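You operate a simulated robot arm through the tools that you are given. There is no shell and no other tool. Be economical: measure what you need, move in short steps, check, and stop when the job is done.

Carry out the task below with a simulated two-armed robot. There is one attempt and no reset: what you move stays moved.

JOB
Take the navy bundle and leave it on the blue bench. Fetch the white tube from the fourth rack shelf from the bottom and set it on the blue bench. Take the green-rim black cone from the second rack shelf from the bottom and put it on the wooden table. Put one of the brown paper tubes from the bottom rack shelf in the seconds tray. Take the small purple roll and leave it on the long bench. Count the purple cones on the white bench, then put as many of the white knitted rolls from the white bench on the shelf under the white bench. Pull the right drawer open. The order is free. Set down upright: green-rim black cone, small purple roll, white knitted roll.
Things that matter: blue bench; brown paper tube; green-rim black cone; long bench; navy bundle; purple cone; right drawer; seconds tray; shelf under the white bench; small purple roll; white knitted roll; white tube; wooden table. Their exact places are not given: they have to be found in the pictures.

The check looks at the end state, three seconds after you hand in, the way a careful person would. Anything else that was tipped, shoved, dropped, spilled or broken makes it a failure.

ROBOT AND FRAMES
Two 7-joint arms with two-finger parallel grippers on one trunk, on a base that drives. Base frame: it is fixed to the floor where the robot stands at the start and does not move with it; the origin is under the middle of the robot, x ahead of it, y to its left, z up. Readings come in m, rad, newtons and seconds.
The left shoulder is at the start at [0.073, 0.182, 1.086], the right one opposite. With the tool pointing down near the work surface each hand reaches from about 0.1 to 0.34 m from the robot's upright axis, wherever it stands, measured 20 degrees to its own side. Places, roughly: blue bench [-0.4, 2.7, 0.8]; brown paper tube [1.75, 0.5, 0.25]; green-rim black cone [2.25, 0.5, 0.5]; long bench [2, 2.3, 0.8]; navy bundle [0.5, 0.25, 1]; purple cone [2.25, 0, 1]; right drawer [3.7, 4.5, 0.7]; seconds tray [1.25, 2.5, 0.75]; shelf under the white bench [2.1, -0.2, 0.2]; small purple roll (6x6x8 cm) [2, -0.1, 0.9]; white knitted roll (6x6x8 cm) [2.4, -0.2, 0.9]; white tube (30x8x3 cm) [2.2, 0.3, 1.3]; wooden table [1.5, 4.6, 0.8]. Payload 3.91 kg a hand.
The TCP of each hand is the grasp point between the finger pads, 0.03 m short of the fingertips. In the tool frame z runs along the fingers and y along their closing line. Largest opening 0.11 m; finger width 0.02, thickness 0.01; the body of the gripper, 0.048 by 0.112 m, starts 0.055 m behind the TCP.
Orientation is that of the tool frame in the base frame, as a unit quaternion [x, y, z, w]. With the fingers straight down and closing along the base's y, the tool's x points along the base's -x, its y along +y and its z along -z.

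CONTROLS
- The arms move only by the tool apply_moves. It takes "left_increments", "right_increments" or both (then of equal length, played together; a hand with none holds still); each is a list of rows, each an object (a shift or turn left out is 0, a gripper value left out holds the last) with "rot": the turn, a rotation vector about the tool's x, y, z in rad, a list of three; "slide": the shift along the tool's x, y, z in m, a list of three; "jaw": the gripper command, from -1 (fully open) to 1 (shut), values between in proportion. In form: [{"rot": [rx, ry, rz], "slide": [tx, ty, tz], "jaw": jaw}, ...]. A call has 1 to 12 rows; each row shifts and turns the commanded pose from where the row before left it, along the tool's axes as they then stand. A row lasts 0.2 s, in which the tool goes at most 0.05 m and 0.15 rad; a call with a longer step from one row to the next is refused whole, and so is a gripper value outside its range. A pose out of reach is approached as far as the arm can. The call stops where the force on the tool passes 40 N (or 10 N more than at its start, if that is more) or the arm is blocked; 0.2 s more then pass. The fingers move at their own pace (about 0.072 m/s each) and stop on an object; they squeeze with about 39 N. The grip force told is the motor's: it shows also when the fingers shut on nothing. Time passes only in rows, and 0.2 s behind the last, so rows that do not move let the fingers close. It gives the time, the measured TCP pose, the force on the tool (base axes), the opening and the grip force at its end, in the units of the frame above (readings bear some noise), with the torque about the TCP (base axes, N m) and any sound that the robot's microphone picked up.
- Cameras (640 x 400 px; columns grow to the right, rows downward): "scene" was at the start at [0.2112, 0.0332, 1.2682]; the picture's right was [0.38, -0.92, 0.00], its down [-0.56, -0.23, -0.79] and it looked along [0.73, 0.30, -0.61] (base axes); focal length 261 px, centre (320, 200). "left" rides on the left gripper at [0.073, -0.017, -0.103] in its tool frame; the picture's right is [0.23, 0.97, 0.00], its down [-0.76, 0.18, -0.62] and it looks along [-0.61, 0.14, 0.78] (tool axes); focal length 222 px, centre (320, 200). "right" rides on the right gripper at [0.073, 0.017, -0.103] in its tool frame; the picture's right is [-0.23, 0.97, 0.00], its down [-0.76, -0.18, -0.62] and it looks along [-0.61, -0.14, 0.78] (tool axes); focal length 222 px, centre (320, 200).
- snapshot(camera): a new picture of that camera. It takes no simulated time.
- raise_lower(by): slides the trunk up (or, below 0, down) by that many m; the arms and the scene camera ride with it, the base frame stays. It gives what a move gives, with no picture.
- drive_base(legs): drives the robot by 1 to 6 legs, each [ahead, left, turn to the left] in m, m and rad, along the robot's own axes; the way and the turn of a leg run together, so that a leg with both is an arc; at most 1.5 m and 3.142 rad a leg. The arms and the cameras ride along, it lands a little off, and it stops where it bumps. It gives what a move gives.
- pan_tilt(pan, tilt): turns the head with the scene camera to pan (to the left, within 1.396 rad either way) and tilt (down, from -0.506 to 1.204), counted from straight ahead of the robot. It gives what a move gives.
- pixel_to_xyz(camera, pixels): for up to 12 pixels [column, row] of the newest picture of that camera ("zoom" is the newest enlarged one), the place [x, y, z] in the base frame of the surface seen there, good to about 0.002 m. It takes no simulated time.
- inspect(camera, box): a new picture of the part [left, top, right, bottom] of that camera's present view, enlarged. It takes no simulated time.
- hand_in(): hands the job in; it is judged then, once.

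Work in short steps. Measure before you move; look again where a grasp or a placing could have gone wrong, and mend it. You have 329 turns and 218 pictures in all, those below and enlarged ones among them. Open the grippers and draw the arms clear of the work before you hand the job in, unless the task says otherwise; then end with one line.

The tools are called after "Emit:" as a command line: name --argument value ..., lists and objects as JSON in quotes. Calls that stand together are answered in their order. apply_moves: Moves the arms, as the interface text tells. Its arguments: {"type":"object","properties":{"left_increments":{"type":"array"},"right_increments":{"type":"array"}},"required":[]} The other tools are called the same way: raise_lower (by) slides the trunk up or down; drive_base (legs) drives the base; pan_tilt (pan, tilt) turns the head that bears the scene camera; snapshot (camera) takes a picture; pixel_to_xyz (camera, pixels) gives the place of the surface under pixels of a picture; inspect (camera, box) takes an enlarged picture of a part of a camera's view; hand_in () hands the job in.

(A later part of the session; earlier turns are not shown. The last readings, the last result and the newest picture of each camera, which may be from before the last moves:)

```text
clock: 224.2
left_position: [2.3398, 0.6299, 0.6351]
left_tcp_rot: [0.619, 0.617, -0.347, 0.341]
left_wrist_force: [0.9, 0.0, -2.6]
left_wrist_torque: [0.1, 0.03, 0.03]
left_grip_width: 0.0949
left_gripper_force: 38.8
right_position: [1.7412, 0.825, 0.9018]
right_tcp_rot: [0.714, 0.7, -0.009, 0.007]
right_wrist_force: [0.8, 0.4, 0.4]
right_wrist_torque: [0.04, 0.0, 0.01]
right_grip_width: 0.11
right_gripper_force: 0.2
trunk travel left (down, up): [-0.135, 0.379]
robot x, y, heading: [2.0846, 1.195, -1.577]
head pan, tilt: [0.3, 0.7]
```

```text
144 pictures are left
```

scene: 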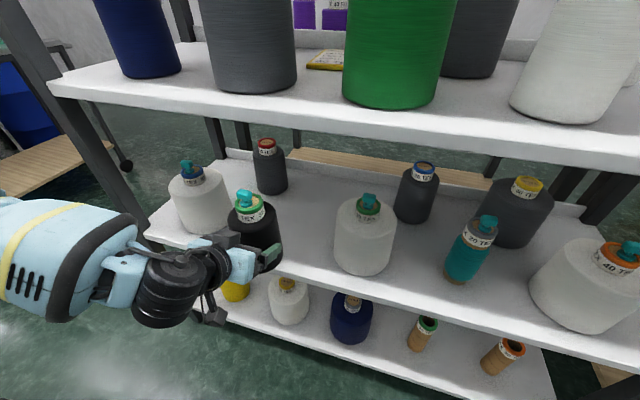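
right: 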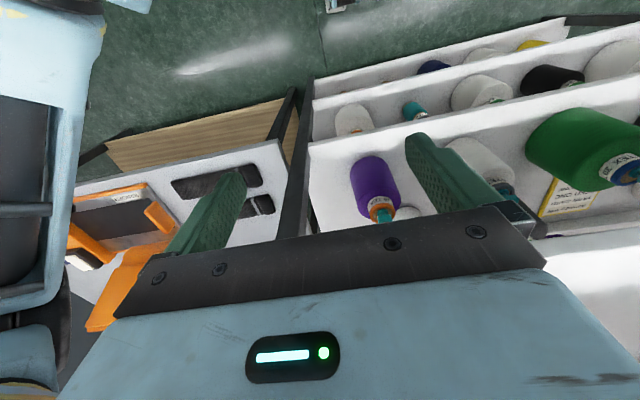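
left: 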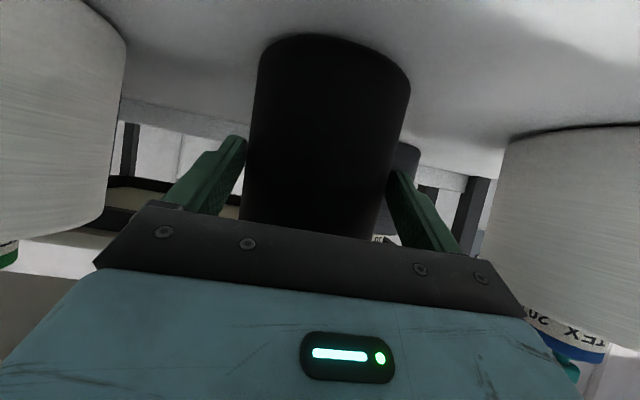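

Cone held upright. Next the brown tube at (1.91,0.49) with the right hand; I back off, draw the cone nearer, and pitch the right hand by 60°.

Emit:
drive_base --legs '[[-0.28, 0, 0]]'

Emit:
apply_moves --left_increments '[{"slide": [0.0, 0, -0.03]}, {"slide": [0.0, 0, -0.04]}, {"slide": [0.0, 0, -0.04]}, {"slide": [0.0, 0, -0.04]}, {}, {}, {}, {}]' --right_increments '[{"rot": [0, -0.15, 0]}, {"rot": [0, -0.15, 0]}, {"rot": [0, -0.15, 0]}, {"rot": [0, -0.15, 0]}, {"rot": [0, -0.15, 0]}, {"rot": [0, -0.15, 0]}, {"rot": [0, -0.147, 0]}, {}]'

Emit:
pan_tilt --pan 0.0 --tilt 0.75

Emit:
snapshot --camera "scene"

```text
clock: 226.1
left_position: [2.3407, 0.9067, 0.6355]
left_tcp_rot: [0.618, 0.618, -0.346, 0.341]
left_wrist_force: [-0.7, 0.5, -2.0]
left_wrist_torque: [0.09, 0.02, 0.01]
left_grip_width: 0.0945
left_gripper_force: 39.3
right_position: [1.7424, 1.1012, 0.9013]
right_tcp_rot: [0.714, 0.701, -0.009, 0.006]
right_wrist_force: [-0.1, 0.4, 1.1]
right_wrist_torque: [0.02, 0.01, 0.03]
right_grip_width: 0.11
right_gripper_force: 0.1
trunk travel left (down, up): [-0.135, 0.379]
robot x, y, heading: [2.0832, 1.4688, -1.571]
head pan, tilt: [0.3, 0.7]
```

```text
clock: 227.9
left_position: [2.3436, 0.9504, 0.6718]
left_tcp_rot: [0.619, 0.618, -0.346, 0.34]
left_wrist_force: [0.3, 0.1, -3.1]
left_wrist_torque: [0.11, -0.01, 0.02]
left_grip_width: 0.0948
left_gripper_force: 39.0
left hand out of reach, approached as far as the arm can: row 2, 3, 4
right_position: [1.7066, 1.0566, 0.964]
right_tcp_rot: [0.612, 0.605, -0.363, 0.356]
right_wrist_force: [-0.4, -0.8, -0.6]
right_wrist_torque: [0.01, 0.01, 0.01]
right_grip_width: 0.1101
right_gripper_force: 0.0
right hand out of reach, approached as far as the arm can: row 4, 5, 6, 7
trunk travel left (down, up): [-0.135, 0.379]
robot x, y, heading: [2.0841, 1.4718, -1.573]
head pan, tilt: [0.3, 0.7]
```

```text
clock: 228.7
left_position: [2.3432, 0.9506, 0.6719]
left_tcp_rot: [0.619, 0.618, -0.346, 0.34]
left_wrist_force: [-1.1, -0.9, -2.6]
left_wrist_torque: [0.1, -0.03, 0.01]
left_grip_width: 0.0951
left_gripper_force: 38.8
right_position: [1.7075, 1.0568, 0.9651]
right_tcp_rot: [0.613, 0.604, -0.364, 0.356]
right_wrist_force: [-0.1, -0.2, 0.2]
right_wrist_torque: [0.0, -0.04, -0.01]
right_grip_width: 0.1098
right_gripper_force: 0.1
trunk travel left (down, up): [-0.135, 0.379]
robot x, y, heading: [2.0822, 1.4729, -1.571]
head pan, tilt: [0.0, 0.75]
```

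```text
143 pictures are left
```

scene: 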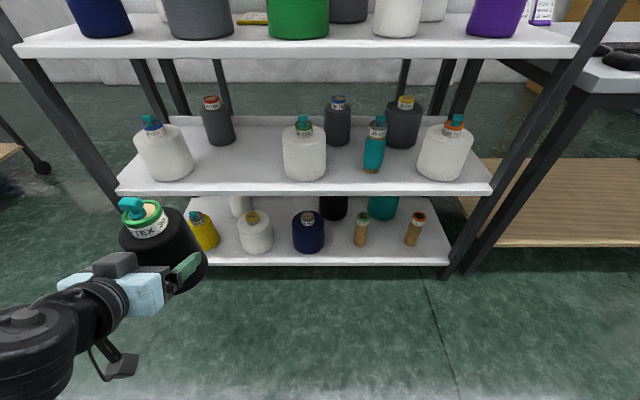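

I measure the brown tubes precisely.

Emit:
inspect --camera "scene" --box '[300, 180, 460, 280]'

Emit:
pixel_to_xyz --camera "zoom" --pixels '[[228, 235], [266, 235], [247, 235], [247, 160], [240, 140], [245, 255], [452, 230], [432, 235], [475, 235], [300, 320], [300, 280]]'

```text
4.00 times, centred on (380, 230) of scene
```

zoom: 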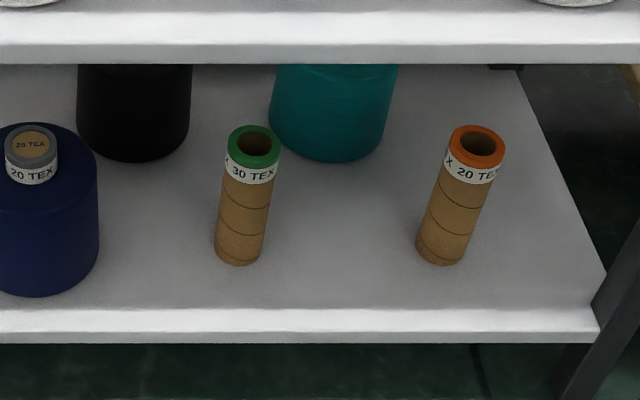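

```text
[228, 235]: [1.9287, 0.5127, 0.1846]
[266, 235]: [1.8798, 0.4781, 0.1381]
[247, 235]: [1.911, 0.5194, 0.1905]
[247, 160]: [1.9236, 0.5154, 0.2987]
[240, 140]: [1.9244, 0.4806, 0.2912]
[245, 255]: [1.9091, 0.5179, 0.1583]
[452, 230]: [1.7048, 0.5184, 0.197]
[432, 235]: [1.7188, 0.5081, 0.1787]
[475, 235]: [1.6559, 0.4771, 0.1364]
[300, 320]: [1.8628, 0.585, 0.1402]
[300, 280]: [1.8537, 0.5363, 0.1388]
```

Tube 1 centre (1.912,0.495), r≈0.022, standing on 0.139. I turn the robot left 0.5 rad (right shoulder to the rack), lower the trunk, and yaw the right hand back to point along −y.

Emit:
drive_base --legs '[[0, 0, 0.5]]'

Emit:
raise_lower --by -0.13

Emit:
apply_moves --right_increments '[{"rot": [0.1095, 0, 0.06]}, {"rot": [0.1095, 0, 0.06]}, {"rot": [0.1095, 0, 0.06]}, {"rot": [0.1095, 0, 0.06]}, {"slide": [0.035, 0, 0.019]}, {"slide": [0.035, 0, 0.019]}, {"slide": [0.035, 0, 0.019]}, {"slide": [0.035, 0, 0.019]}, {}]'

Emit:
pan_tilt --pan -0.5 --tilt 0.8

Emit:
snapshot --camera "scene"

```text
clock: 230.5
left_position: [2.5559, 1.1311, 0.6712]
left_tcp_rot: [0.454, 0.747, -0.255, 0.413]
left_wrist_force: [0.1, 0.3, -2.8]
left_wrist_torque: [0.11, 0.03, 0.02]
left_grip_width: 0.095
left_gripper_force: 38.9
right_position: [1.9411, 0.9291, 0.964]
right_tcp_rot: [0.451, 0.734, -0.268, 0.432]
right_wrist_force: [0.6, -0.2, -0.5]
right_wrist_torque: [0.01, -0.01, -0.01]
right_grip_width: 0.1099
right_gripper_force: 0.0
trunk travel left (down, up): [-0.135, 0.379]
robot x, y, heading: [2.0852, 1.4705, -1.09]
head pan, tilt: [0.0, 0.75]
```

```text
clock: 232.1
left_position: [2.5627, 1.1151, 0.5162]
left_tcp_rot: [0.463, 0.764, -0.236, 0.383]
left_wrist_force: [-0.4, -0.1, -3.3]
left_wrist_torque: [0.05, 0.05, 0.04]
left_grip_width: 0.0948
left_gripper_force: 38.9
right_position: [1.9545, 0.9006, 0.8282]
right_tcp_rot: [0.458, 0.746, -0.255, 0.411]
right_wrist_force: [-0.6, 0.3, 0.6]
right_wrist_torque: [0.01, 0.01, 0.0]
right_grip_width: 0.1099
right_gripper_force: 0.1
trunk travel left (down, up): [-0.005, 0.509]
robot x, y, heading: [2.0819, 1.4719, -1.092]
head pan, tilt: [0.0, 0.75]
```

```text
clock: 234.1
left_position: [2.5621, 1.1147, 0.5152]
left_tcp_rot: [0.462, 0.764, -0.236, 0.384]
left_wrist_force: [-0.1, 0.1, -4.5]
left_wrist_torque: [0.07, 0.07, -0.04]
left_grip_width: 0.0951
left_gripper_force: 39.6
right_position: [1.9651, 0.819, 0.7334]
right_tcp_rot: [0.623, 0.613, -0.36, 0.328]
right_wrist_force: [-0.2, -0.4, 0.1]
right_wrist_torque: [0.0, 0.0, 0.0]
right_grip_width: 0.1099
right_gripper_force: 0.0
right hand out of reach, approached as far as the arm can: row 1, 2, 5, 6, 7, 8
trunk travel left (down, up): [-0.005, 0.509]
robot x, y, heading: [2.0835, 1.4665, -1.089]
head pan, tilt: [0.0, 0.75]
```

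```text
clock: 235.0
left_position: [2.562, 1.1152, 0.5175]
left_tcp_rot: [0.463, 0.763, -0.237, 0.384]
left_wrist_force: [-0.2, 0.0, -2.8]
left_wrist_torque: [0.07, 0.01, -0.03]
left_grip_width: 0.0946
left_gripper_force: 38.6
right_position: [1.9655, 0.8177, 0.733]
right_tcp_rot: [0.623, 0.613, -0.36, 0.328]
right_wrist_force: [-0.5, 0.5, -0.4]
right_wrist_torque: [-0.02, -0.01, 0.0]
right_grip_width: 0.1101
right_gripper_force: 0.0
trunk travel left (down, up): [-0.005, 0.509]
robot x, y, heading: [2.0829, 1.4709, -1.089]
head pan, tilt: [-0.499, 0.799]
```

```text
141 pictures are left
```

scene: 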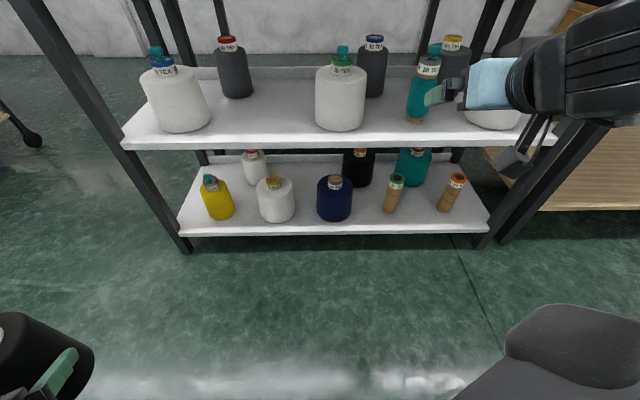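

I lower the right hand toward z≈0.24 in free air, in front of the rack.

Emit:
apply_moves --right_increments '[{"slide": [0.0357, 0, 0.0222]}, {"slide": [0.0357, 0, 0.0222]}, {"slide": [0.0357, 0, 0.0222]}, {"slide": [0.0357, 0, 0.0222]}, {"slide": [0.0357, 0, 0.0222]}, {"slide": [0.0357, 0, 0.0222]}, {"slide": [0.0357, 0, 0.0222]}, {"slide": [0.0357, 0, 0.0222]}, {"slide": [0.0357, 0, 0.0222]}, {"slide": [0.0357, 0, 0.0222]}, {}]'

Emit:
snapshot --camera "scene"

```text
clock: 237.4
left_position: [2.5636, 1.1152, 0.5167]
left_tcp_rot: [0.463, 0.764, -0.236, 0.384]
left_wrist_force: [-0.5, 0.0, -3.4]
left_wrist_torque: [0.08, 0.03, -0.01]
left_grip_width: 0.0949
left_gripper_force: 38.5
right_position: [1.9643, 0.8027, 0.5481]
right_tcp_rot: [0.623, 0.612, -0.361, 0.327]
right_wrist_force: [0.1, 0.0, -0.1]
right_wrist_torque: [0.01, 0.01, 0.04]
right_grip_width: 0.1099
right_gripper_force: 0.1
right hand out of reach, approached as far as the arm can: row 1, 2, 5, 6, 7, 8, 9, 10
trunk travel left (down, up): [-0.005, 0.509]
robot x, y, heading: [2.0851, 1.4686, -1.089]
head pan, tilt: [-0.499, 0.799]
```

```text
140 pictures are left
```

scene: 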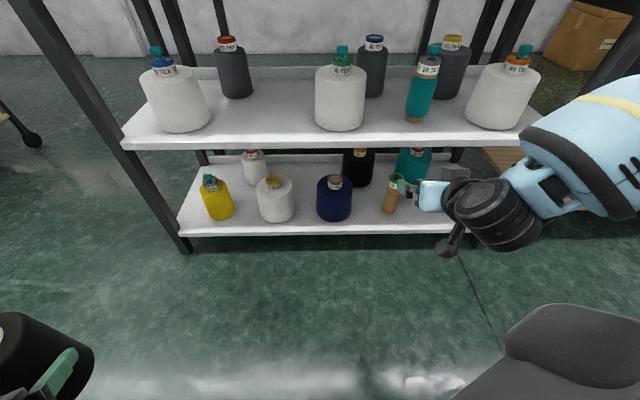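

The wrist can't stay so horizontal this low. I steepen the tool to about 42° from vertical and continue down.

Emit:
apply_moves --right_increments '[{"rot": [0, 0.14, 0]}, {"rot": [0, 0.14, 0]}, {"slide": [0.028, 0, 0.031]}, {"slide": [0.028, 0, 0.031]}, {"slide": [0.028, 0, 0.031]}, {"slide": [0.028, 0, 0.031]}, {}]'

```text
clock: 239.0
left_position: [2.5623, 1.1147, 0.5163]
left_tcp_rot: [0.462, 0.763, -0.237, 0.384]
left_wrist_force: [-0.9, -0.2, -2.8]
left_wrist_torque: [0.12, 0.04, -0.03]
left_grip_width: 0.095
left_gripper_force: 38.8
right_position: [1.9529, 0.7926, 0.3924]
right_tcp_rot: [0.667, 0.654, -0.268, 0.238]
right_wrist_force: [-0.1, -0.4, 0.3]
right_wrist_torque: [-0.04, -0.01, 0.02]
right_grip_width: 0.11
right_gripper_force: 0.0
right hand out of reach, approached as far as the arm can: row 6
trunk travel left (down, up): [-0.005, 0.509]
robot x, y, heading: [2.0846, 1.47, -1.087]
head pan, tilt: [-0.499, 0.799]
```

Emit:
apply_moves --right_increments '[{"rot": [0, 0.1, 0]}, {"slide": [0.012, 0, 0.038]}, {"slide": [0.012, 0, 0.038]}, {"slide": [0.012, 0, 0.038]}, {"slide": [0.012, 0, 0.038]}, {}]'

Emit:
snapshot --camera "scene"

```text
clock: 240.4
left_position: [2.562, 1.1148, 0.5167]
left_tcp_rot: [0.463, 0.763, -0.236, 0.384]
left_wrist_force: [-0.2, -0.2, -3.7]
left_wrist_torque: [0.1, 0.05, -0.02]
left_grip_width: 0.0949
left_gripper_force: 39.5
right_position: [1.9496, 0.7438, 0.245]
right_tcp_rot: [0.679, 0.665, -0.235, 0.205]
right_wrist_force: [-0.2, 0.1, 1.5]
right_wrist_torque: [0.01, -0.03, 0.0]
right_grip_width: 0.11
right_gripper_force: 0.1
trunk travel left (down, up): [-0.005, 0.509]
robot x, y, heading: [2.084, 1.4727, -1.088]
head pan, tilt: [-0.499, 0.799]
```

```text
139 pictures are left
```

scene: 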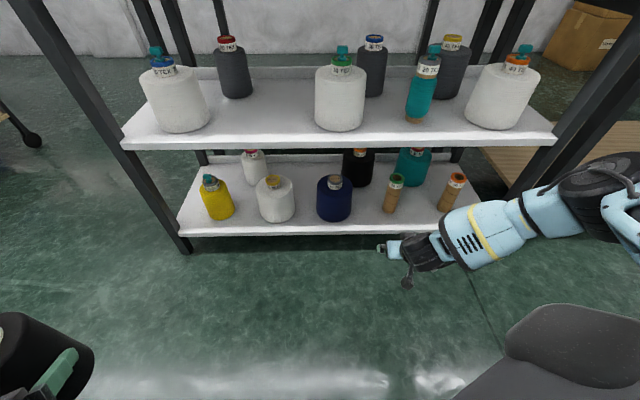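

I check where forearm and elbow are relative to the shelf edges (front y≈0.597) before driving in 0.235 m.

Emit:
pixel_to_xyz --camera "scene" --pixels '[[425, 245], [450, 215], [480, 205], [510, 205], [540, 195], [570, 180], [600, 160], [620, 175], [630, 160], [390, 248], [408, 275]]'

Emit:
snapshot --camera "right"

```text
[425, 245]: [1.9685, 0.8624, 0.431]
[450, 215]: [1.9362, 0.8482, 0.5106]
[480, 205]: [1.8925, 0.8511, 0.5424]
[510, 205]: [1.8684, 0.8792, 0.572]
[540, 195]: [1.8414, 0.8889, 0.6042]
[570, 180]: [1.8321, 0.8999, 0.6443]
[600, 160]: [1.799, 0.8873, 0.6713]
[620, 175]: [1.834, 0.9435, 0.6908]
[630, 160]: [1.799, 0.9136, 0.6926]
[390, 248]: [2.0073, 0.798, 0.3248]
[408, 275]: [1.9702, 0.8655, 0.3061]
```

```text
138 pictures are left
```

right: 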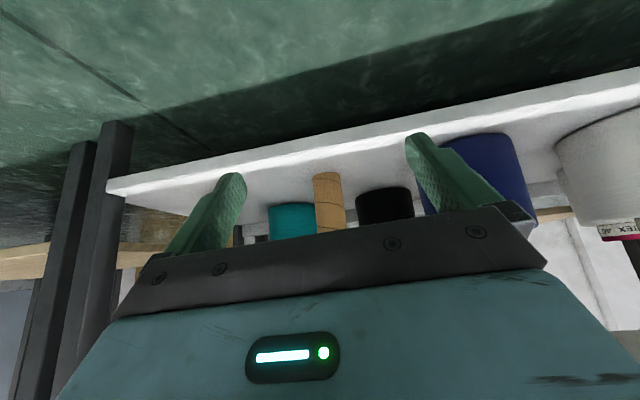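

The forearm would meet the second shelf because the elbow bulges toward the rack in this stance. I'll face the rack squarely instead; first I swing the cone (left hand) outward to lateral ≈0.5, nearer my side.

Emit:
apply_moves --left_increments '[{"slide": [0, 0.045, 0]}, {"slide": [0, 0.045, 0]}, {"slide": [0.01, 0.04, -0.017]}, {"slide": [0.015, 0.035, -0.025]}, {"slide": [0.015, 0.035, -0.025]}, {"slide": [0.015, 0.03, -0.025]}, {"slide": [0.015, 0, -0.025]}, {}]'

Emit:
drive_base --legs '[[0, 0, -0.482]]'

Emit:
snapshot --camera "scene"

```text
clock: 242.2
left_position: [2.7045, 1.3438, 0.5291]
left_tcp_rot: [0.463, 0.763, -0.237, 0.383]
left_wrist_force: [0.1, 0.5, -2.7]
left_wrist_torque: [0.08, 0.03, 0.01]
left_grip_width: 0.0947
left_gripper_force: 39.4
right_position: [1.9487, 0.7443, 0.2435]
right_tcp_rot: [0.679, 0.665, -0.235, 0.204]
right_wrist_force: [0.2, -0.9, 0.4]
right_wrist_torque: [0.01, 0.01, 0.0]
right_grip_width: 0.1101
right_gripper_force: 0.1
trunk travel left (down, up): [-0.005, 0.509]
robot x, y, heading: [2.0847, 1.4724, -1.092]
head pan, tilt: [-0.499, 0.799]
```

```text
clock: 244.0
left_position: [2.5746, 1.0711, 0.529]
left_tcp_rot: [0.63, 0.632, -0.321, 0.317]
left_wrist_force: [-0.6, 0.4, -1.8]
left_wrist_torque: [0.11, 0.0, 0.02]
left_grip_width: 0.0947
left_gripper_force: 39.0
right_position: [1.628, 0.8869, 0.2447]
right_tcp_rot: [0.818, 0.484, -0.276, 0.142]
right_wrist_force: [-0.3, 0.2, 0.3]
right_wrist_torque: [0.01, -0.01, 0.0]
right_grip_width: 0.11
right_gripper_force: 0.1
trunk travel left (down, up): [-0.005, 0.509]
robot x, y, heading: [2.0825, 1.469, -1.572]
head pan, tilt: [-0.499, 0.799]
```

```text
137 pictures are left
```

scene: 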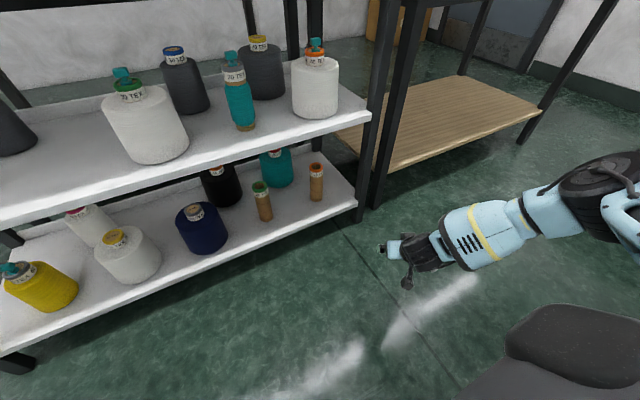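

I yaw the right hand back to point along −y and bring it inward ~0.1 m.

Emit:
apply_moves --right_increments '[{"rot": [-0.071, 0, -0.097]}, {"rot": [-0.071, 0, -0.097]}, {"rot": [-0.071, 0, -0.097]}, {"rot": [-0.071, 0, -0.097]}, {"slide": [0, 0.03, 0]}, {"slide": [0, 0.04, 0]}, {"slide": [0, 0.04, 0]}, {}]'

Emit:
snapshot --camera "scene"

Emit:
pixel_to_xyz --camera "scene" --pixels '[[400, 240], [430, 215], [460, 205], [490, 200], [520, 185], [550, 175], [580, 165], [600, 150], [450, 250], [490, 240]]'

```text
clock: 245.8
left_position: [2.5747, 1.0703, 0.5292]
left_tcp_rot: [0.631, 0.631, -0.322, 0.317]
left_wrist_force: [-0.1, -0.2, -2.6]
left_wrist_torque: [0.1, -0.03, 0.03]
left_grip_width: 0.0948
left_gripper_force: 38.7
right_position: [1.7381, 0.8564, 0.2658]
right_tcp_rot: [0.682, 0.667, -0.225, 0.197]
right_wrist_force: [-0.2, 0.2, 0.1]
right_wrist_torque: [0.02, 0.01, -0.01]
right_grip_width: 0.1101
right_gripper_force: 0.0
right hand out of reach, approached as far as the arm can: row 1, 2, 3, 5, 6
trunk travel left (down, up): [-0.005, 0.509]
robot x, y, heading: [2.0843, 1.471, -1.57]
head pan, tilt: [-0.499, 0.799]
```

```text
136 pictures are left
```

scene: 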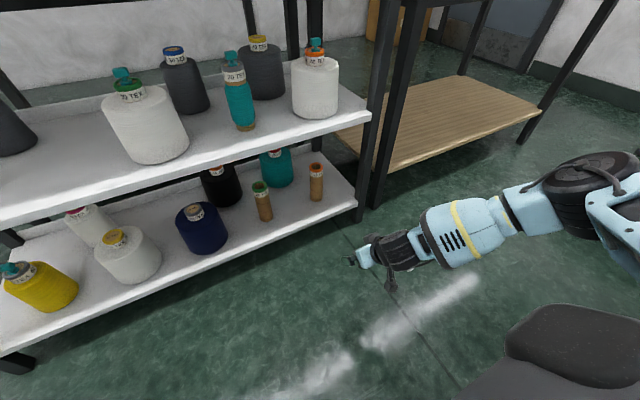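

```text
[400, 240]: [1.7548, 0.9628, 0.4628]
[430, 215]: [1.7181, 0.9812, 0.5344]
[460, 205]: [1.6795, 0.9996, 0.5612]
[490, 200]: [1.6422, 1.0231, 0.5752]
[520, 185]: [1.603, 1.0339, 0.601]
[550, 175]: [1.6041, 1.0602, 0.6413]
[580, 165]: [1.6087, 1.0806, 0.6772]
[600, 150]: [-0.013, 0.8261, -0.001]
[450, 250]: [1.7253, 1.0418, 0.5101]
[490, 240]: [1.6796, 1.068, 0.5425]
```

I lower the hand to z≈0.195 so the forearm clears the second shelf's edge, and measure the forearm again.

Emit:
apply_moves --right_increments '[{"slide": [0.02, 0, 0.029]}, {"slide": [0.02, 0, 0.029]}, {}]'

Emit:
snapshot --camera "right"

Emit:
snapshot --camera "scene"

Emit:
pixel_to_xyz --camera "scene" --pixels '[[375, 250], [400, 245], [425, 220], [430, 240], [460, 210], [490, 205], [420, 265]]'

```text
clock: 246.6
left_position: [2.5741, 1.0713, 0.5288]
left_tcp_rot: [0.631, 0.631, -0.321, 0.316]
left_wrist_force: [0.4, -0.4, -3.3]
left_wrist_torque: [0.1, -0.08, -0.04]
left_grip_width: 0.0949
left_gripper_force: 39.4
right_position: [1.7361, 0.8244, 0.2166]
right_tcp_rot: [0.684, 0.667, -0.223, 0.193]
right_wrist_force: [0.0, 0.4, -0.6]
right_wrist_torque: [0.02, -0.01, -0.01]
right_grip_width: 0.11
right_gripper_force: 0.0
right hand out of reach, approached as far as the arm can: row 1, 2
trunk travel left (down, up): [-0.005, 0.509]
robot x, y, heading: [2.0804, 1.4672, -1.571]
head pan, tilt: [-0.499, 0.799]
```

```text
135 pictures are left
```

right: 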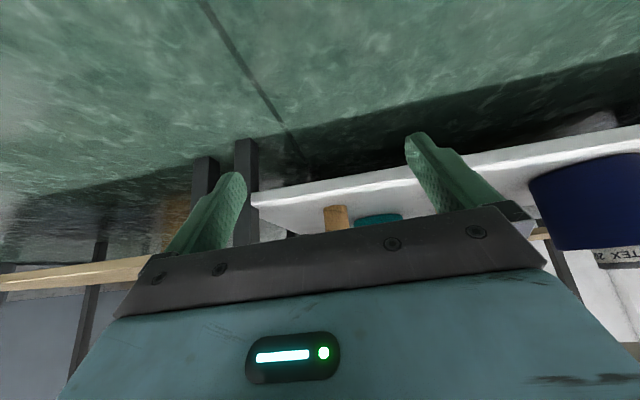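

```text
134 pictures are left
```

scene: 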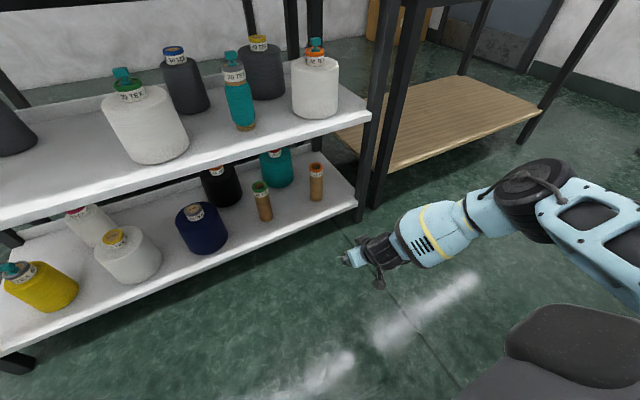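

```text
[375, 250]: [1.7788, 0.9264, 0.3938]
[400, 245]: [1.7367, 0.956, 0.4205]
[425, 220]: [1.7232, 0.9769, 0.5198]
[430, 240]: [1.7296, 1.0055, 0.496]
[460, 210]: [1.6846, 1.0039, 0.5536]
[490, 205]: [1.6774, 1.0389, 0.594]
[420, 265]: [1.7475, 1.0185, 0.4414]
```

Now forearm clearance works (at z 0.52 it trails the TCP by ≥0.1 m). I strafe left 0.176 and drive in 0.2, then look.

Emit:
drive_base --legs '[[0, 0.176, 0], [0.2, 0, 0]]'

Emit:
snapshot --camera "right"

Emit:
snapshot --camera "scene"

```text
clock: 249.9
left_position: [2.7432, 0.8702, 0.5278]
left_tcp_rot: [0.63, 0.633, -0.321, 0.317]
left_wrist_force: [-0.1, 0.3, -2.8]
left_wrist_torque: [0.08, -0.03, 0.03]
left_grip_width: 0.0948
left_gripper_force: 39.1
right_position: [1.9051, 0.6193, 0.2173]
right_tcp_rot: [0.683, 0.669, -0.222, 0.194]
right_wrist_force: [0.1, -0.5, 0.2]
right_wrist_torque: [-0.02, -0.02, 0.02]
right_grip_width: 0.1101
right_gripper_force: 0.1
trunk travel left (down, up): [-0.005, 0.509]
robot x, y, heading: [2.2493, 1.2682, -1.568]
head pan, tilt: [-0.499, 0.799]
```

```text
133 pictures are left
```

right: 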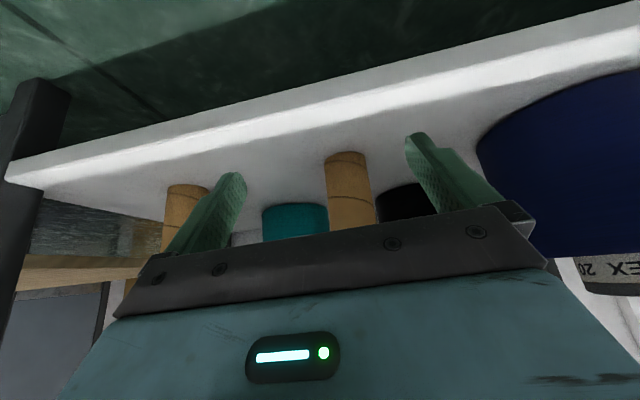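

```text
132 pictures are left
```

scene: 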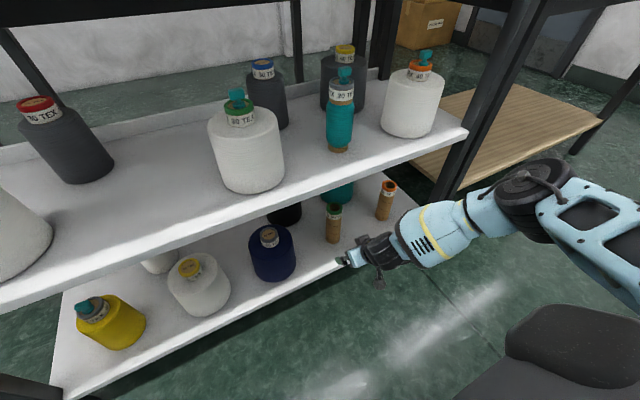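

The tube sits between the fingers, slightly to +x. I go the last 0.105 m with 7 mm left, then close.

Emit:
drive_base --legs '[[0.1, 0.007, 0]]'

Emit:
snapshot --camera "right"

```text
clock: 251.1
left_position: [2.7525, 0.7693, 0.5284]
left_tcp_rot: [0.629, 0.633, -0.32, 0.317]
left_wrist_force: [0.7, 0.0, -3.6]
left_wrist_torque: [0.14, -0.01, -0.03]
left_grip_width: 0.0948
left_gripper_force: 39.5
right_position: [1.9135, 0.5177, 0.2173]
right_tcp_rot: [0.683, 0.668, -0.222, 0.194]
right_wrist_force: [0.6, 0.3, -0.3]
right_wrist_torque: [0.01, -0.01, -0.02]
right_grip_width: 0.1099
right_gripper_force: 0.1
trunk travel left (down, up): [-0.005, 0.509]
robot x, y, heading: [2.2578, 1.1679, -1.57]
head pan, tilt: [-0.499, 0.799]
```

```text
131 pictures are left
```

right: 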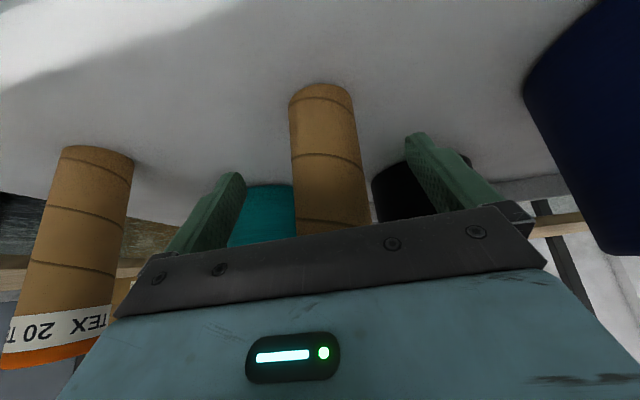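

I nudge 12 mm further in, and close.

Emit:
apply_moves --right_increments '[{"slide": [-0.01, 0, 0.007]}, {}, {"jaw": 1}, {"jaw": 1}, {"jaw": 1}, {"jaw": 1}, {"jaw": 1}]'

Emit:
snapshot --camera "right"

```text
clock: 252.7
left_position: [2.75, 0.769, 0.5295]
left_tcp_rot: [0.63, 0.633, -0.321, 0.316]
left_wrist_force: [-0.4, 0.0, -3.2]
left_wrist_torque: [0.11, 0.0, -0.01]
left_grip_width: 0.0946
left_gripper_force: 39.1
right_position: [1.9121, 0.508, 0.2165]
right_tcp_rot: [0.682, 0.669, -0.222, 0.194]
right_wrist_force: [0.4, 0.7, 0.2]
right_wrist_torque: [-0.05, 0.01, -0.02]
right_grip_width: 0.0488
right_gripper_force: 38.7
trunk travel left (down, up): [-0.005, 0.509]
robot x, y, heading: [2.2561, 1.1686, -1.571]
head pan, tilt: [-0.499, 0.799]
```

```text
130 pictures are left
```

right: 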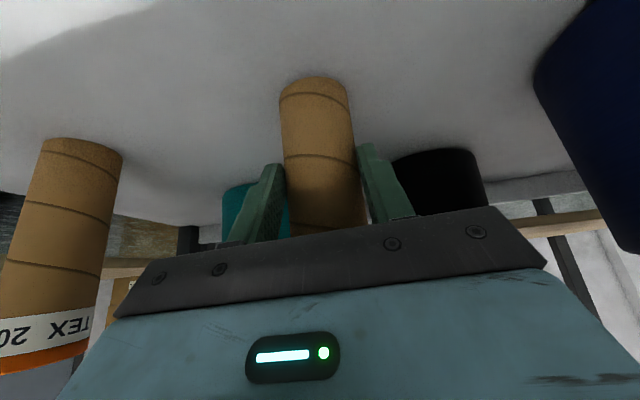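

Gripped. I raise the trunk 2.5 cm and back out.

Emit:
raise_lower --by 0.025

Emit:
drive_base --legs '[[-0.35, 0, 0]]'

Emit:
raise_lower --by 0.25

Emit:
snapshot --camera "scene"

```text
clock: 253.4
left_position: [2.752, 0.7698, 0.5533]
left_tcp_rot: [0.63, 0.633, -0.32, 0.316]
left_wrist_force: [0.4, -0.5, -3.9]
left_wrist_torque: [0.1, 0.0, 0.0]
left_grip_width: 0.0946
left_gripper_force: 38.9
right_position: [1.9138, 0.5072, 0.242]
right_tcp_rot: [0.682, 0.669, -0.222, 0.194]
right_wrist_force: [-0.5, -0.2, -0.5]
right_wrist_torque: [-0.01, 0.0, -0.02]
right_grip_width: 0.0489
right_gripper_force: 38.9
trunk travel left (down, up): [-0.03, 0.484]
robot x, y, heading: [2.2582, 1.165, -1.567]
head pan, tilt: [-0.499, 0.799]
```

```text
clock: 255.7
left_position: [2.7494, 1.119, 0.5534]
left_tcp_rot: [0.629, 0.633, -0.32, 0.317]
left_wrist_force: [0.3, 0.4, -2.5]
left_wrist_torque: [0.07, 0.01, -0.02]
left_grip_width: 0.0946
left_gripper_force: 39.0
right_position: [1.9103, 0.856, 0.2426]
right_tcp_rot: [0.682, 0.669, -0.222, 0.193]
right_wrist_force: [0.4, 0.5, -0.4]
right_wrist_torque: [0.03, -0.01, -0.03]
right_grip_width: 0.0489
right_gripper_force: 39.3
trunk travel left (down, up): [-0.03, 0.484]
robot x, y, heading: [2.2602, 1.515, -1.567]
head pan, tilt: [-0.499, 0.799]
```

```text
clock: 258.2
left_position: [2.7499, 1.1182, 0.8043]
left_tcp_rot: [0.63, 0.633, -0.32, 0.316]
left_wrist_force: [0.4, -0.4, -3.4]
left_wrist_torque: [0.09, -0.01, -0.02]
left_grip_width: 0.0948
left_gripper_force: 39.2
right_position: [1.9119, 0.823, 0.5788]
right_tcp_rot: [0.668, 0.65, -0.27, 0.24]
right_wrist_force: [-0.1, 0.6, -0.2]
right_wrist_torque: [0.01, -0.01, 0.0]
right_grip_width: 0.0486
right_gripper_force: 39.2
trunk travel left (down, up): [-0.28, 0.234]
robot x, y, heading: [2.2597, 1.5191, -1.567]
head pan, tilt: [-0.499, 0.799]
```

```text
129 pictures are left
```

scene: 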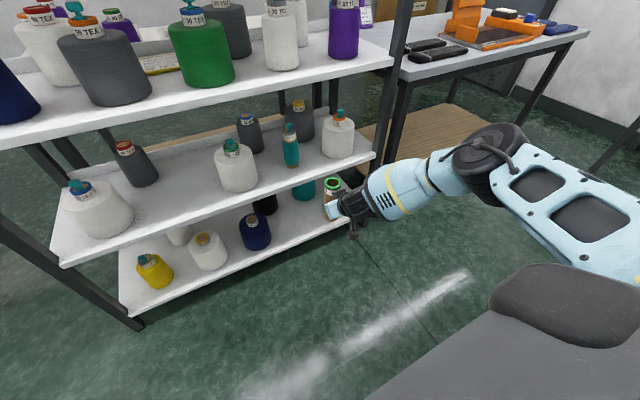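

Tube and cone held. I bring the right hand up and back to z≈0.88 for transport.

Emit:
apply_moves --right_increments '[{"slide": [-0.0115, 0, -0.0405]}, {"slide": [-0.0115, 0, -0.0405]}, {"slide": [-0.0115, 0, -0.0405]}, {"slide": [-0.0115, 0, -0.0405]}, {"slide": [-0.0115, 0, -0.0405]}, {"slide": [-0.0115, 0, -0.0405]}, {"slide": [-0.0115, 0, -0.0405]}, {"slide": [-0.0115, 0, -0.0405]}, {}]'

Emit:
raise_lower --by 0.1

Emit:
snapshot --camera "scene"

```text
clock: 260.2
left_position: [2.7494, 1.117, 0.8034]
left_tcp_rot: [0.63, 0.633, -0.32, 0.317]
left_wrist_force: [0.8, 0.3, -3.3]
left_wrist_torque: [0.1, 0.01, -0.02]
left_grip_width: 0.0945
left_gripper_force: 39.1
right_position: [1.9243, 0.9731, 0.8829]
right_tcp_rot: [0.667, 0.651, -0.269, 0.242]
right_wrist_force: [-0.6, -0.3, 0.1]
right_wrist_torque: [-0.01, -0.01, -0.01]
right_grip_width: 0.0487
right_gripper_force: 38.9
trunk travel left (down, up): [-0.28, 0.234]
robot x, y, heading: [2.2596, 1.5149, -1.565]
head pan, tilt: [-0.499, 0.799]
```

```text
clock: 261.6
left_position: [2.75, 1.1187, 0.9042]
left_tcp_rot: [0.63, 0.633, -0.321, 0.316]
left_wrist_force: [0.6, -0.1, -2.4]
left_wrist_torque: [0.09, 0.02, 0.01]
left_grip_width: 0.0949
left_gripper_force: 39.6
right_position: [1.9257, 0.9741, 0.9804]
right_tcp_rot: [0.667, 0.651, -0.27, 0.242]
right_wrist_force: [0.3, -0.6, -0.5]
right_wrist_torque: [0.04, -0.02, -0.01]
right_grip_width: 0.0485
right_gripper_force: 39.2
trunk travel left (down, up): [-0.38, 0.134]
robot x, y, heading: [2.2556, 1.5168, -1.568]
head pan, tilt: [-0.499, 0.799]
```

```text
128 pictures are left
```

scene: 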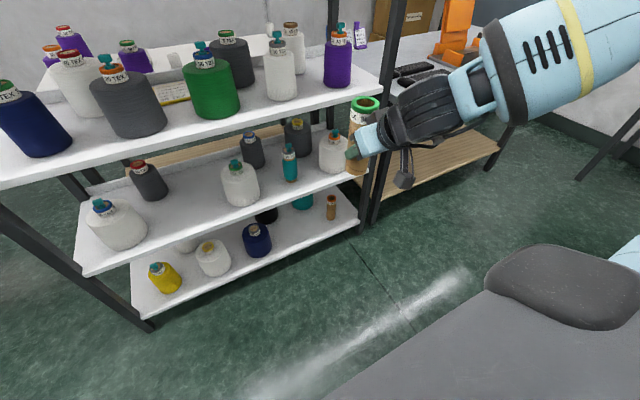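

I move to the aisle's middle, turn left to face +x, and back along the aisle to x≈0.5.

Emit:
drive_base --legs '[[0.14, 0, 0], [0, 0, 1.57], [-1.5, 0, 0], [-0.25, 0, 0]]'

Emit:
pan_tilt --pan 0.3 --tilt 0.5

Emit:
snapshot --camera "scene"

```text
clock: 275.3
left_position: [0.8698, 1.8989, 0.9047]
left_tcp_rot: [0.004, 0.892, -0.006, 0.451]
left_wrist_force: [-0.1, 0.0, -2.8]
left_wrist_torque: [0.02, 0.1, -0.01]
left_grip_width: 0.0948
left_gripper_force: 39.4
right_position: [1.0024, 1.0726, 0.9808]
right_tcp_rot: [0.017, 0.932, -0.022, 0.362]
right_wrist_force: [-0.2, 0.1, -0.8]
right_wrist_torque: [-0.02, 0.04, -0.03]
right_grip_width: 0.0488
right_gripper_force: 38.4
trunk travel left (down, up): [-0.38, 0.134]
robot x, y, heading: [0.4626, 1.4113, -0.008]
head pan, tilt: [-0.499, 0.799]
```

```text
clock: 276.4
left_position: [0.8694, 1.8991, 0.9042]
left_tcp_rot: [0.004, 0.893, -0.007, 0.45]
left_wrist_force: [-0.9, 0.5, -2.8]
left_wrist_torque: [0.0, 0.1, 0.04]
left_grip_width: 0.0948
left_gripper_force: 39.4
right_position: [1.0036, 1.0735, 0.9807]
right_tcp_rot: [0.017, 0.932, -0.022, 0.361]
right_wrist_force: [-0.3, -0.3, 0.2]
right_wrist_torque: [-0.01, 0.02, 0.0]
right_grip_width: 0.0487
right_gripper_force: 39.1
trunk travel left (down, up): [-0.38, 0.134]
robot x, y, heading: [0.4646, 1.4111, -0.013]
head pan, tilt: [0.3, 0.499]
```

```text
127 pictures are left
```

scene: 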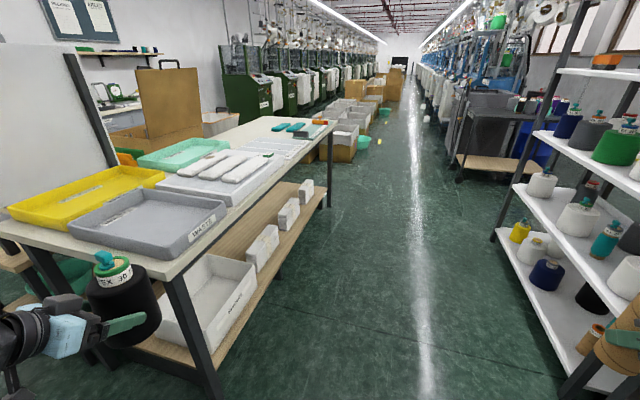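

I raise the trunk 0.1, strafe to y≈2.45 and turn left 0.6 rad so the tube comes over the tray while the cone stays in the corridor.

Emit:
raise_lower --by 0.1

Emit:
drive_base --legs '[[-0.03, 1.04, 0], [0, 0, 0.61]]'

Emit:
pan_tilt --pan -0.4 --tilt 0.7

Emit:
snapshot --camera "scene"

```text
clock: 277.8
left_position: [0.8689, 1.8995, 1.0035]
left_tcp_rot: [0.004, 0.893, -0.006, 0.449]
left_wrist_force: [-0.1, -0.3, -3.5]
left_wrist_torque: [-0.01, 0.11, 0.02]
left_grip_width: 0.0947
left_gripper_force: 39.2
right_position: [1.0035, 1.0731, 1.0788]
right_tcp_rot: [0.017, 0.932, -0.022, 0.361]
right_wrist_force: [-0.1, -0.5, -0.7]
right_wrist_torque: [-0.01, -0.01, 0.01]
right_grip_width: 0.0486
right_gripper_force: 39.3
trunk travel left (down, up): [-0.48, 0.034]
robot x, y, heading: [0.4676, 1.4104, -0.008]
head pan, tilt: [0.3, 0.499]
```

```text
clock: 288.7
left_position: [0.5081, 3.065, 1.004]
left_tcp_rot: [-0.26, 0.854, 0.127, 0.432]
left_wrist_force: [0.0, -0.2, -2.9]
left_wrist_torque: [-0.05, 0.05, -0.01]
left_grip_width: 0.0945
left_gripper_force: 38.9
right_position: [1.0838, 2.4583, 1.0826]
right_tcp_rot: [-0.258, 0.896, 0.085, 0.352]
right_wrist_force: [-0.2, -0.8, -0.4]
right_wrist_torque: [0.02, 0.02, -0.02]
right_grip_width: 0.0484
right_gripper_force: 39.3
trunk travel left (down, up): [-0.48, 0.034]
robot x, y, heading: [0.4474, 2.4364, 0.59]
head pan, tilt: [0.3, 0.499]
```

```text
clock: 289.8
left_position: [0.5081, 3.0665, 1.004]
left_tcp_rot: [-0.26, 0.855, 0.127, 0.431]
left_wrist_force: [0.1, 0.8, -3.3]
left_wrist_torque: [-0.03, 0.05, -0.02]
left_grip_width: 0.0948
left_gripper_force: 39.3
right_position: [1.0834, 2.4573, 1.0809]
right_tcp_rot: [-0.258, 0.896, 0.085, 0.352]
right_wrist_force: [0.3, -0.6, 0.1]
right_wrist_torque: [-0.01, 0.01, -0.02]
right_grip_width: 0.0487
right_gripper_force: 39.2
trunk travel left (down, up): [-0.48, 0.034]
robot x, y, heading: [0.445, 2.4323, 0.589]
head pan, tilt: [-0.4, 0.7]
```

```text
126 pictures are left
```

scene: 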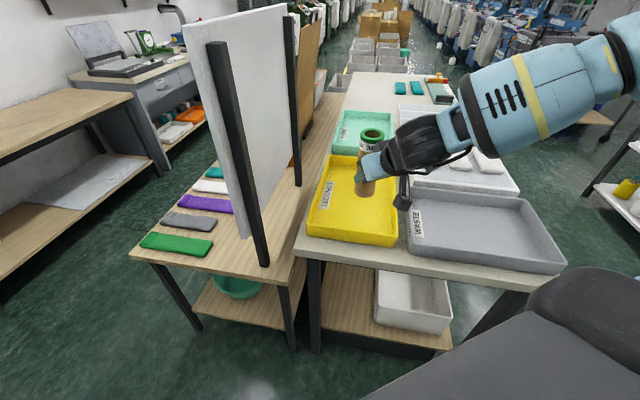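

I shift so the tube is over the tray's middle, straighten it, and lower.

Emit:
drive_base --legs '[[0.15, -0.064, 0]]'

Emit:
apply_moves --right_increments '[{"rot": [0, 0.14, 0]}, {"slide": [0.022, 0, 0.0325]}, {"slide": [0.022, 0, 0.0325]}, {"slide": [0.022, 0, 0.0325]}, {}]'

Emit:
inspect --camera "scene" --box '[260, 60, 500, 260]'

```text
clock: 291.2
left_position: [0.667, 3.0959, 1.0036]
left_tcp_rot: [-0.26, 0.854, 0.127, 0.432]
left_wrist_force: [-0.2, -0.7, -3.2]
left_wrist_torque: [-0.07, 0.08, 0.02]
left_grip_width: 0.0946
left_gripper_force: 38.8
right_position: [1.2422, 2.4883, 1.0803]
right_tcp_rot: [-0.258, 0.896, 0.086, 0.352]
right_wrist_force: [0.1, -0.6, -0.5]
right_wrist_torque: [-0.04, 0.03, 0.01]
right_grip_width: 0.0487
right_gripper_force: 39.0
trunk travel left (down, up): [-0.48, 0.034]
robot x, y, heading: [0.6092, 2.4683, 0.591]
head pan, tilt: [-0.4, 0.7]
```

```text
clock: 292.4
left_position: [0.6665, 3.0958, 1.0033]
left_tcp_rot: [-0.261, 0.854, 0.128, 0.431]
left_wrist_force: [-0.4, 0.3, -3.2]
left_wrist_torque: [-0.07, 0.07, 0.01]
left_grip_width: 0.0945
left_gripper_force: 39.1
right_position: [1.2459, 2.485, 0.9633]
right_tcp_rot: [-0.264, 0.918, 0.068, 0.289]
right_wrist_force: [0.0, -0.2, -0.2]
right_wrist_torque: [-0.04, -0.01, -0.01]
right_grip_width: 0.0489
right_gripper_force: 38.8
trunk travel left (down, up): [-0.48, 0.034]
robot x, y, heading: [0.6084, 2.4662, 0.594]
head pan, tilt: [-0.4, 0.7]
```

```text
2.00 times, centred on (380, 160) of scene
```

zoom: 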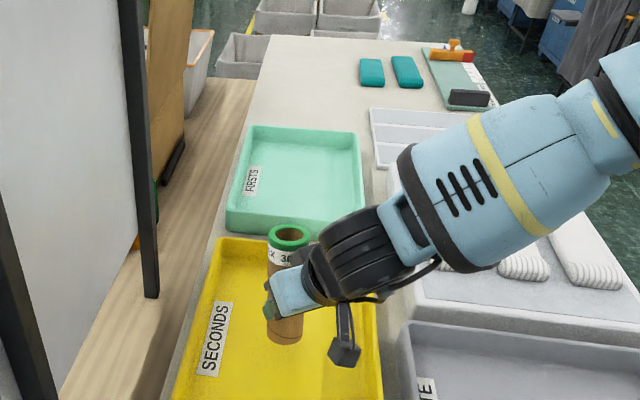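

The tube is upright above the tray floor. I lower the last 4 cm slowly.

Emit:
apply_moves --right_increments '[{"slide": [0.0112, 0, 0.0165]}, {"slide": [0.0084, 0, 0.0124]}, {"slide": [0.0028, 0, 0.0042]}, {}]'

Emit:
inspect --camera "scene" --box '[300, 100, 460, 220]'

```text
clock: 293.4
left_position: [0.6675, 3.0958, 1.004]
left_tcp_rot: [-0.26, 0.854, 0.127, 0.431]
left_wrist_force: [-0.4, 0.5, -3.3]
left_wrist_torque: [-0.05, 0.09, 0.0]
left_grip_width: 0.0945
left_gripper_force: 39.1
right_position: [1.2484, 2.4869, 0.9231]
right_tcp_rot: [-0.263, 0.918, 0.068, 0.288]
right_wrist_force: [0.2, -0.4, -0.6]
right_wrist_torque: [0.01, 0.02, 0.04]
right_grip_width: 0.0484
right_gripper_force: 38.8
trunk travel left (down, up): [-0.48, 0.034]
robot x, y, heading: [0.6079, 2.4673, 0.589]
head pan, tilt: [-0.4, 0.7]
```

```text
3.33 times, centred on (380, 160) of scene
```

zoom: 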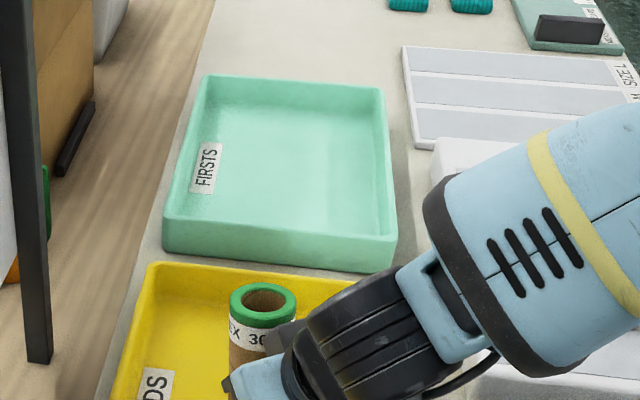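

Emit:
apply_moves --right_increments '[{"slide": [0.0012, 0, 0.0017]}, {"slide": [0.0012, 0, 0.0017]}, {}]'

```text
clock: 294.2
left_position: [0.6665, 3.0953, 1.0047]
left_tcp_rot: [-0.26, 0.854, 0.127, 0.432]
left_wrist_force: [0.3, -0.7, -2.9]
left_wrist_torque: [-0.04, 0.07, 0.0]
left_grip_width: 0.0944
left_gripper_force: 39.1
right_position: [1.2467, 2.4855, 0.9235]
right_tcp_rot: [-0.263, 0.917, 0.068, 0.293]
right_wrist_force: [-0.3, -2.5, 18.9]
right_wrist_torque: [0.23, -0.64, -0.11]
right_grip_width: 0.0486
right_gripper_force: 38.9
trunk travel left (down, up): [-0.48, 0.034]
robot x, y, heading: [0.6097, 2.4651, 0.586]
head pan, tilt: [-0.4, 0.7]
```

Contact felt (19 N). I ease 1 mm, open, and withdraw along the tool axis.

Emit:
apply_moves --right_increments '[{"slide": [-0.0008, 0, -0.0012]}, {"jaw": 0.3}, {"jaw": -0.3}, {"jaw": -1}, {"jaw": -1}, {"slide": [0, 0, -0.03]}, {"slide": [0, 0, -0.04]}, {"slide": [0, 0, -0.05]}, {"slide": [0, 0, -0.05]}, {}]'

Emit:
snapshot --camera "scene"

```text
clock: 296.4
left_position: [0.6682, 3.0966, 1.0038]
left_tcp_rot: [-0.26, 0.855, 0.126, 0.431]
left_wrist_force: [-0.3, 0.0, -3.2]
left_wrist_torque: [-0.06, 0.09, 0.0]
left_grip_width: 0.0947
left_gripper_force: 38.8
right_position: [1.1662, 2.4386, 1.0613]
right_tcp_rot: [-0.263, 0.918, 0.067, 0.288]
right_wrist_force: [-0.5, 0.3, 0.9]
right_wrist_torque: [0.01, 0.01, 0.0]
right_grip_width: 0.1099
right_gripper_force: 0.0
trunk travel left (down, up): [-0.48, 0.034]
robot x, y, heading: [0.6058, 2.4634, 0.589]
head pan, tilt: [-0.4, 0.7]
```

```text
123 pictures are left
```

scene: 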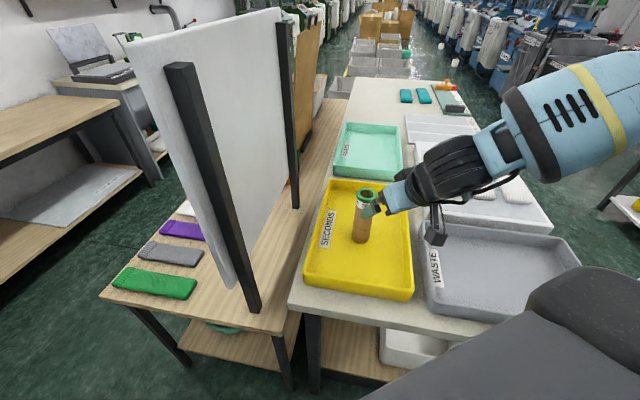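

The brown tube stands in the SECONDS tray. I back off, turn to face +y, and look at the wooden table.

Emit:
drive_base --legs '[[-0.12, 0, 0], [0, 0, 0.98]]'

Emit:
pan_tilt --pan -0.4 --tilt 0.45

Emit:
snapshot --camera "scene"

Emit:
pixel_to_xyz --camera "scene" --pixels '[[320, 150], [260, 150], [400, 150], [300, 170], [260, 165], [200, 170], [150, 180], [350, 200], [450, 170], [290, 220]]'

```text
clock: 300.1
left_position: [0.0253, 2.8079, 1.0033]
left_tcp_rot: [-0.625, 0.637, 0.313, 0.324]
left_wrist_force: [-0.2, 0.1, -2.5]
left_wrist_torque: [-0.12, 0.03, -0.02]
left_grip_width: 0.0947
left_gripper_force: 38.8
right_position: [0.8507, 2.8382, 1.0617]
right_tcp_rot: [-0.658, 0.692, 0.194, 0.224]
right_wrist_force: [-0.4, -0.6, -0.1]
right_wrist_torque: [0.02, -0.01, -0.03]
right_grip_width: 0.11
right_gripper_force: 0.1
trunk travel left (down, up): [-0.48, 0.034]
robot x, y, heading: [0.5092, 2.396, 1.548]
head pan, tilt: [-0.4, 0.7]
```

```text
clock: 300.9
left_position: [0.0265, 2.8087, 1.0035]
left_tcp_rot: [-0.625, 0.638, 0.312, 0.324]
left_wrist_force: [0.4, -1.1, -2.9]
left_wrist_torque: [-0.1, -0.01, 0.03]
left_grip_width: 0.0944
left_gripper_force: 38.9
right_position: [0.8506, 2.8395, 1.0617]
right_tcp_rot: [-0.658, 0.692, 0.194, 0.224]
right_wrist_force: [0.1, 0.2, -0.2]
right_wrist_torque: [0.0, 0.0, 0.0]
right_grip_width: 0.1099
right_gripper_force: 0.0
trunk travel left (down, up): [-0.48, 0.034]
robot x, y, heading: [0.5117, 2.3981, 1.551]
head pan, tilt: [-0.4, 0.45]
```

```text
122 pictures are left
```

scene: 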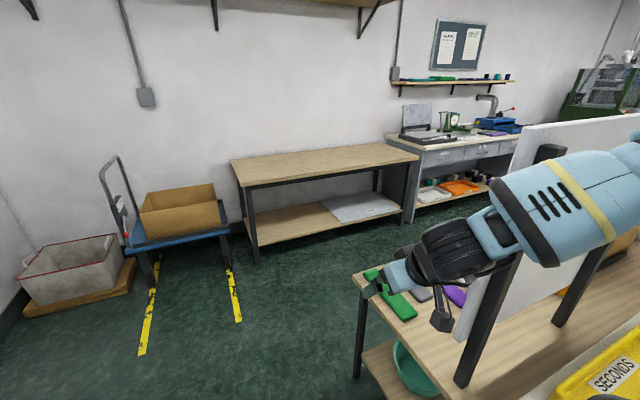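

```text
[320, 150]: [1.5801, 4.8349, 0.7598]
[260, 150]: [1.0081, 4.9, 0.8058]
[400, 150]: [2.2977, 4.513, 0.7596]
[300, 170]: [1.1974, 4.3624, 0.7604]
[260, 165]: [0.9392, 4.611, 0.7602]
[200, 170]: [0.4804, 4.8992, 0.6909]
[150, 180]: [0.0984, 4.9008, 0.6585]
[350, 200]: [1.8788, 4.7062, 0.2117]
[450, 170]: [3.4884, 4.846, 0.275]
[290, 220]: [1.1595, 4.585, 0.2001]
```

I measure the trolley and the small table's far corner to plan the path.

Emit:
pixel_to_xyz --camera "scene" --pixels '[[130, 250], [230, 232], [180, 240], [105, 190], [160, 215], [147, 345], [238, 320], [355, 282], [400, 265], [360, 370], [250, 190], [253, 262]]'

```text
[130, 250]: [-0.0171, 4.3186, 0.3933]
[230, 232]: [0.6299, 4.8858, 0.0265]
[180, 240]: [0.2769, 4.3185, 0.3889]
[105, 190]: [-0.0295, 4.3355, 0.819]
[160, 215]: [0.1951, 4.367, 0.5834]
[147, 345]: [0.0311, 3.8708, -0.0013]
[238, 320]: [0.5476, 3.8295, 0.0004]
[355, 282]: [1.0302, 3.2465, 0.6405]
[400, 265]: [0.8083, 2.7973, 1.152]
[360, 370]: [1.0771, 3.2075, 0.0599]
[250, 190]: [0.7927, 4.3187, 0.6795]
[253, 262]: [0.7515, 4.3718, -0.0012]
```

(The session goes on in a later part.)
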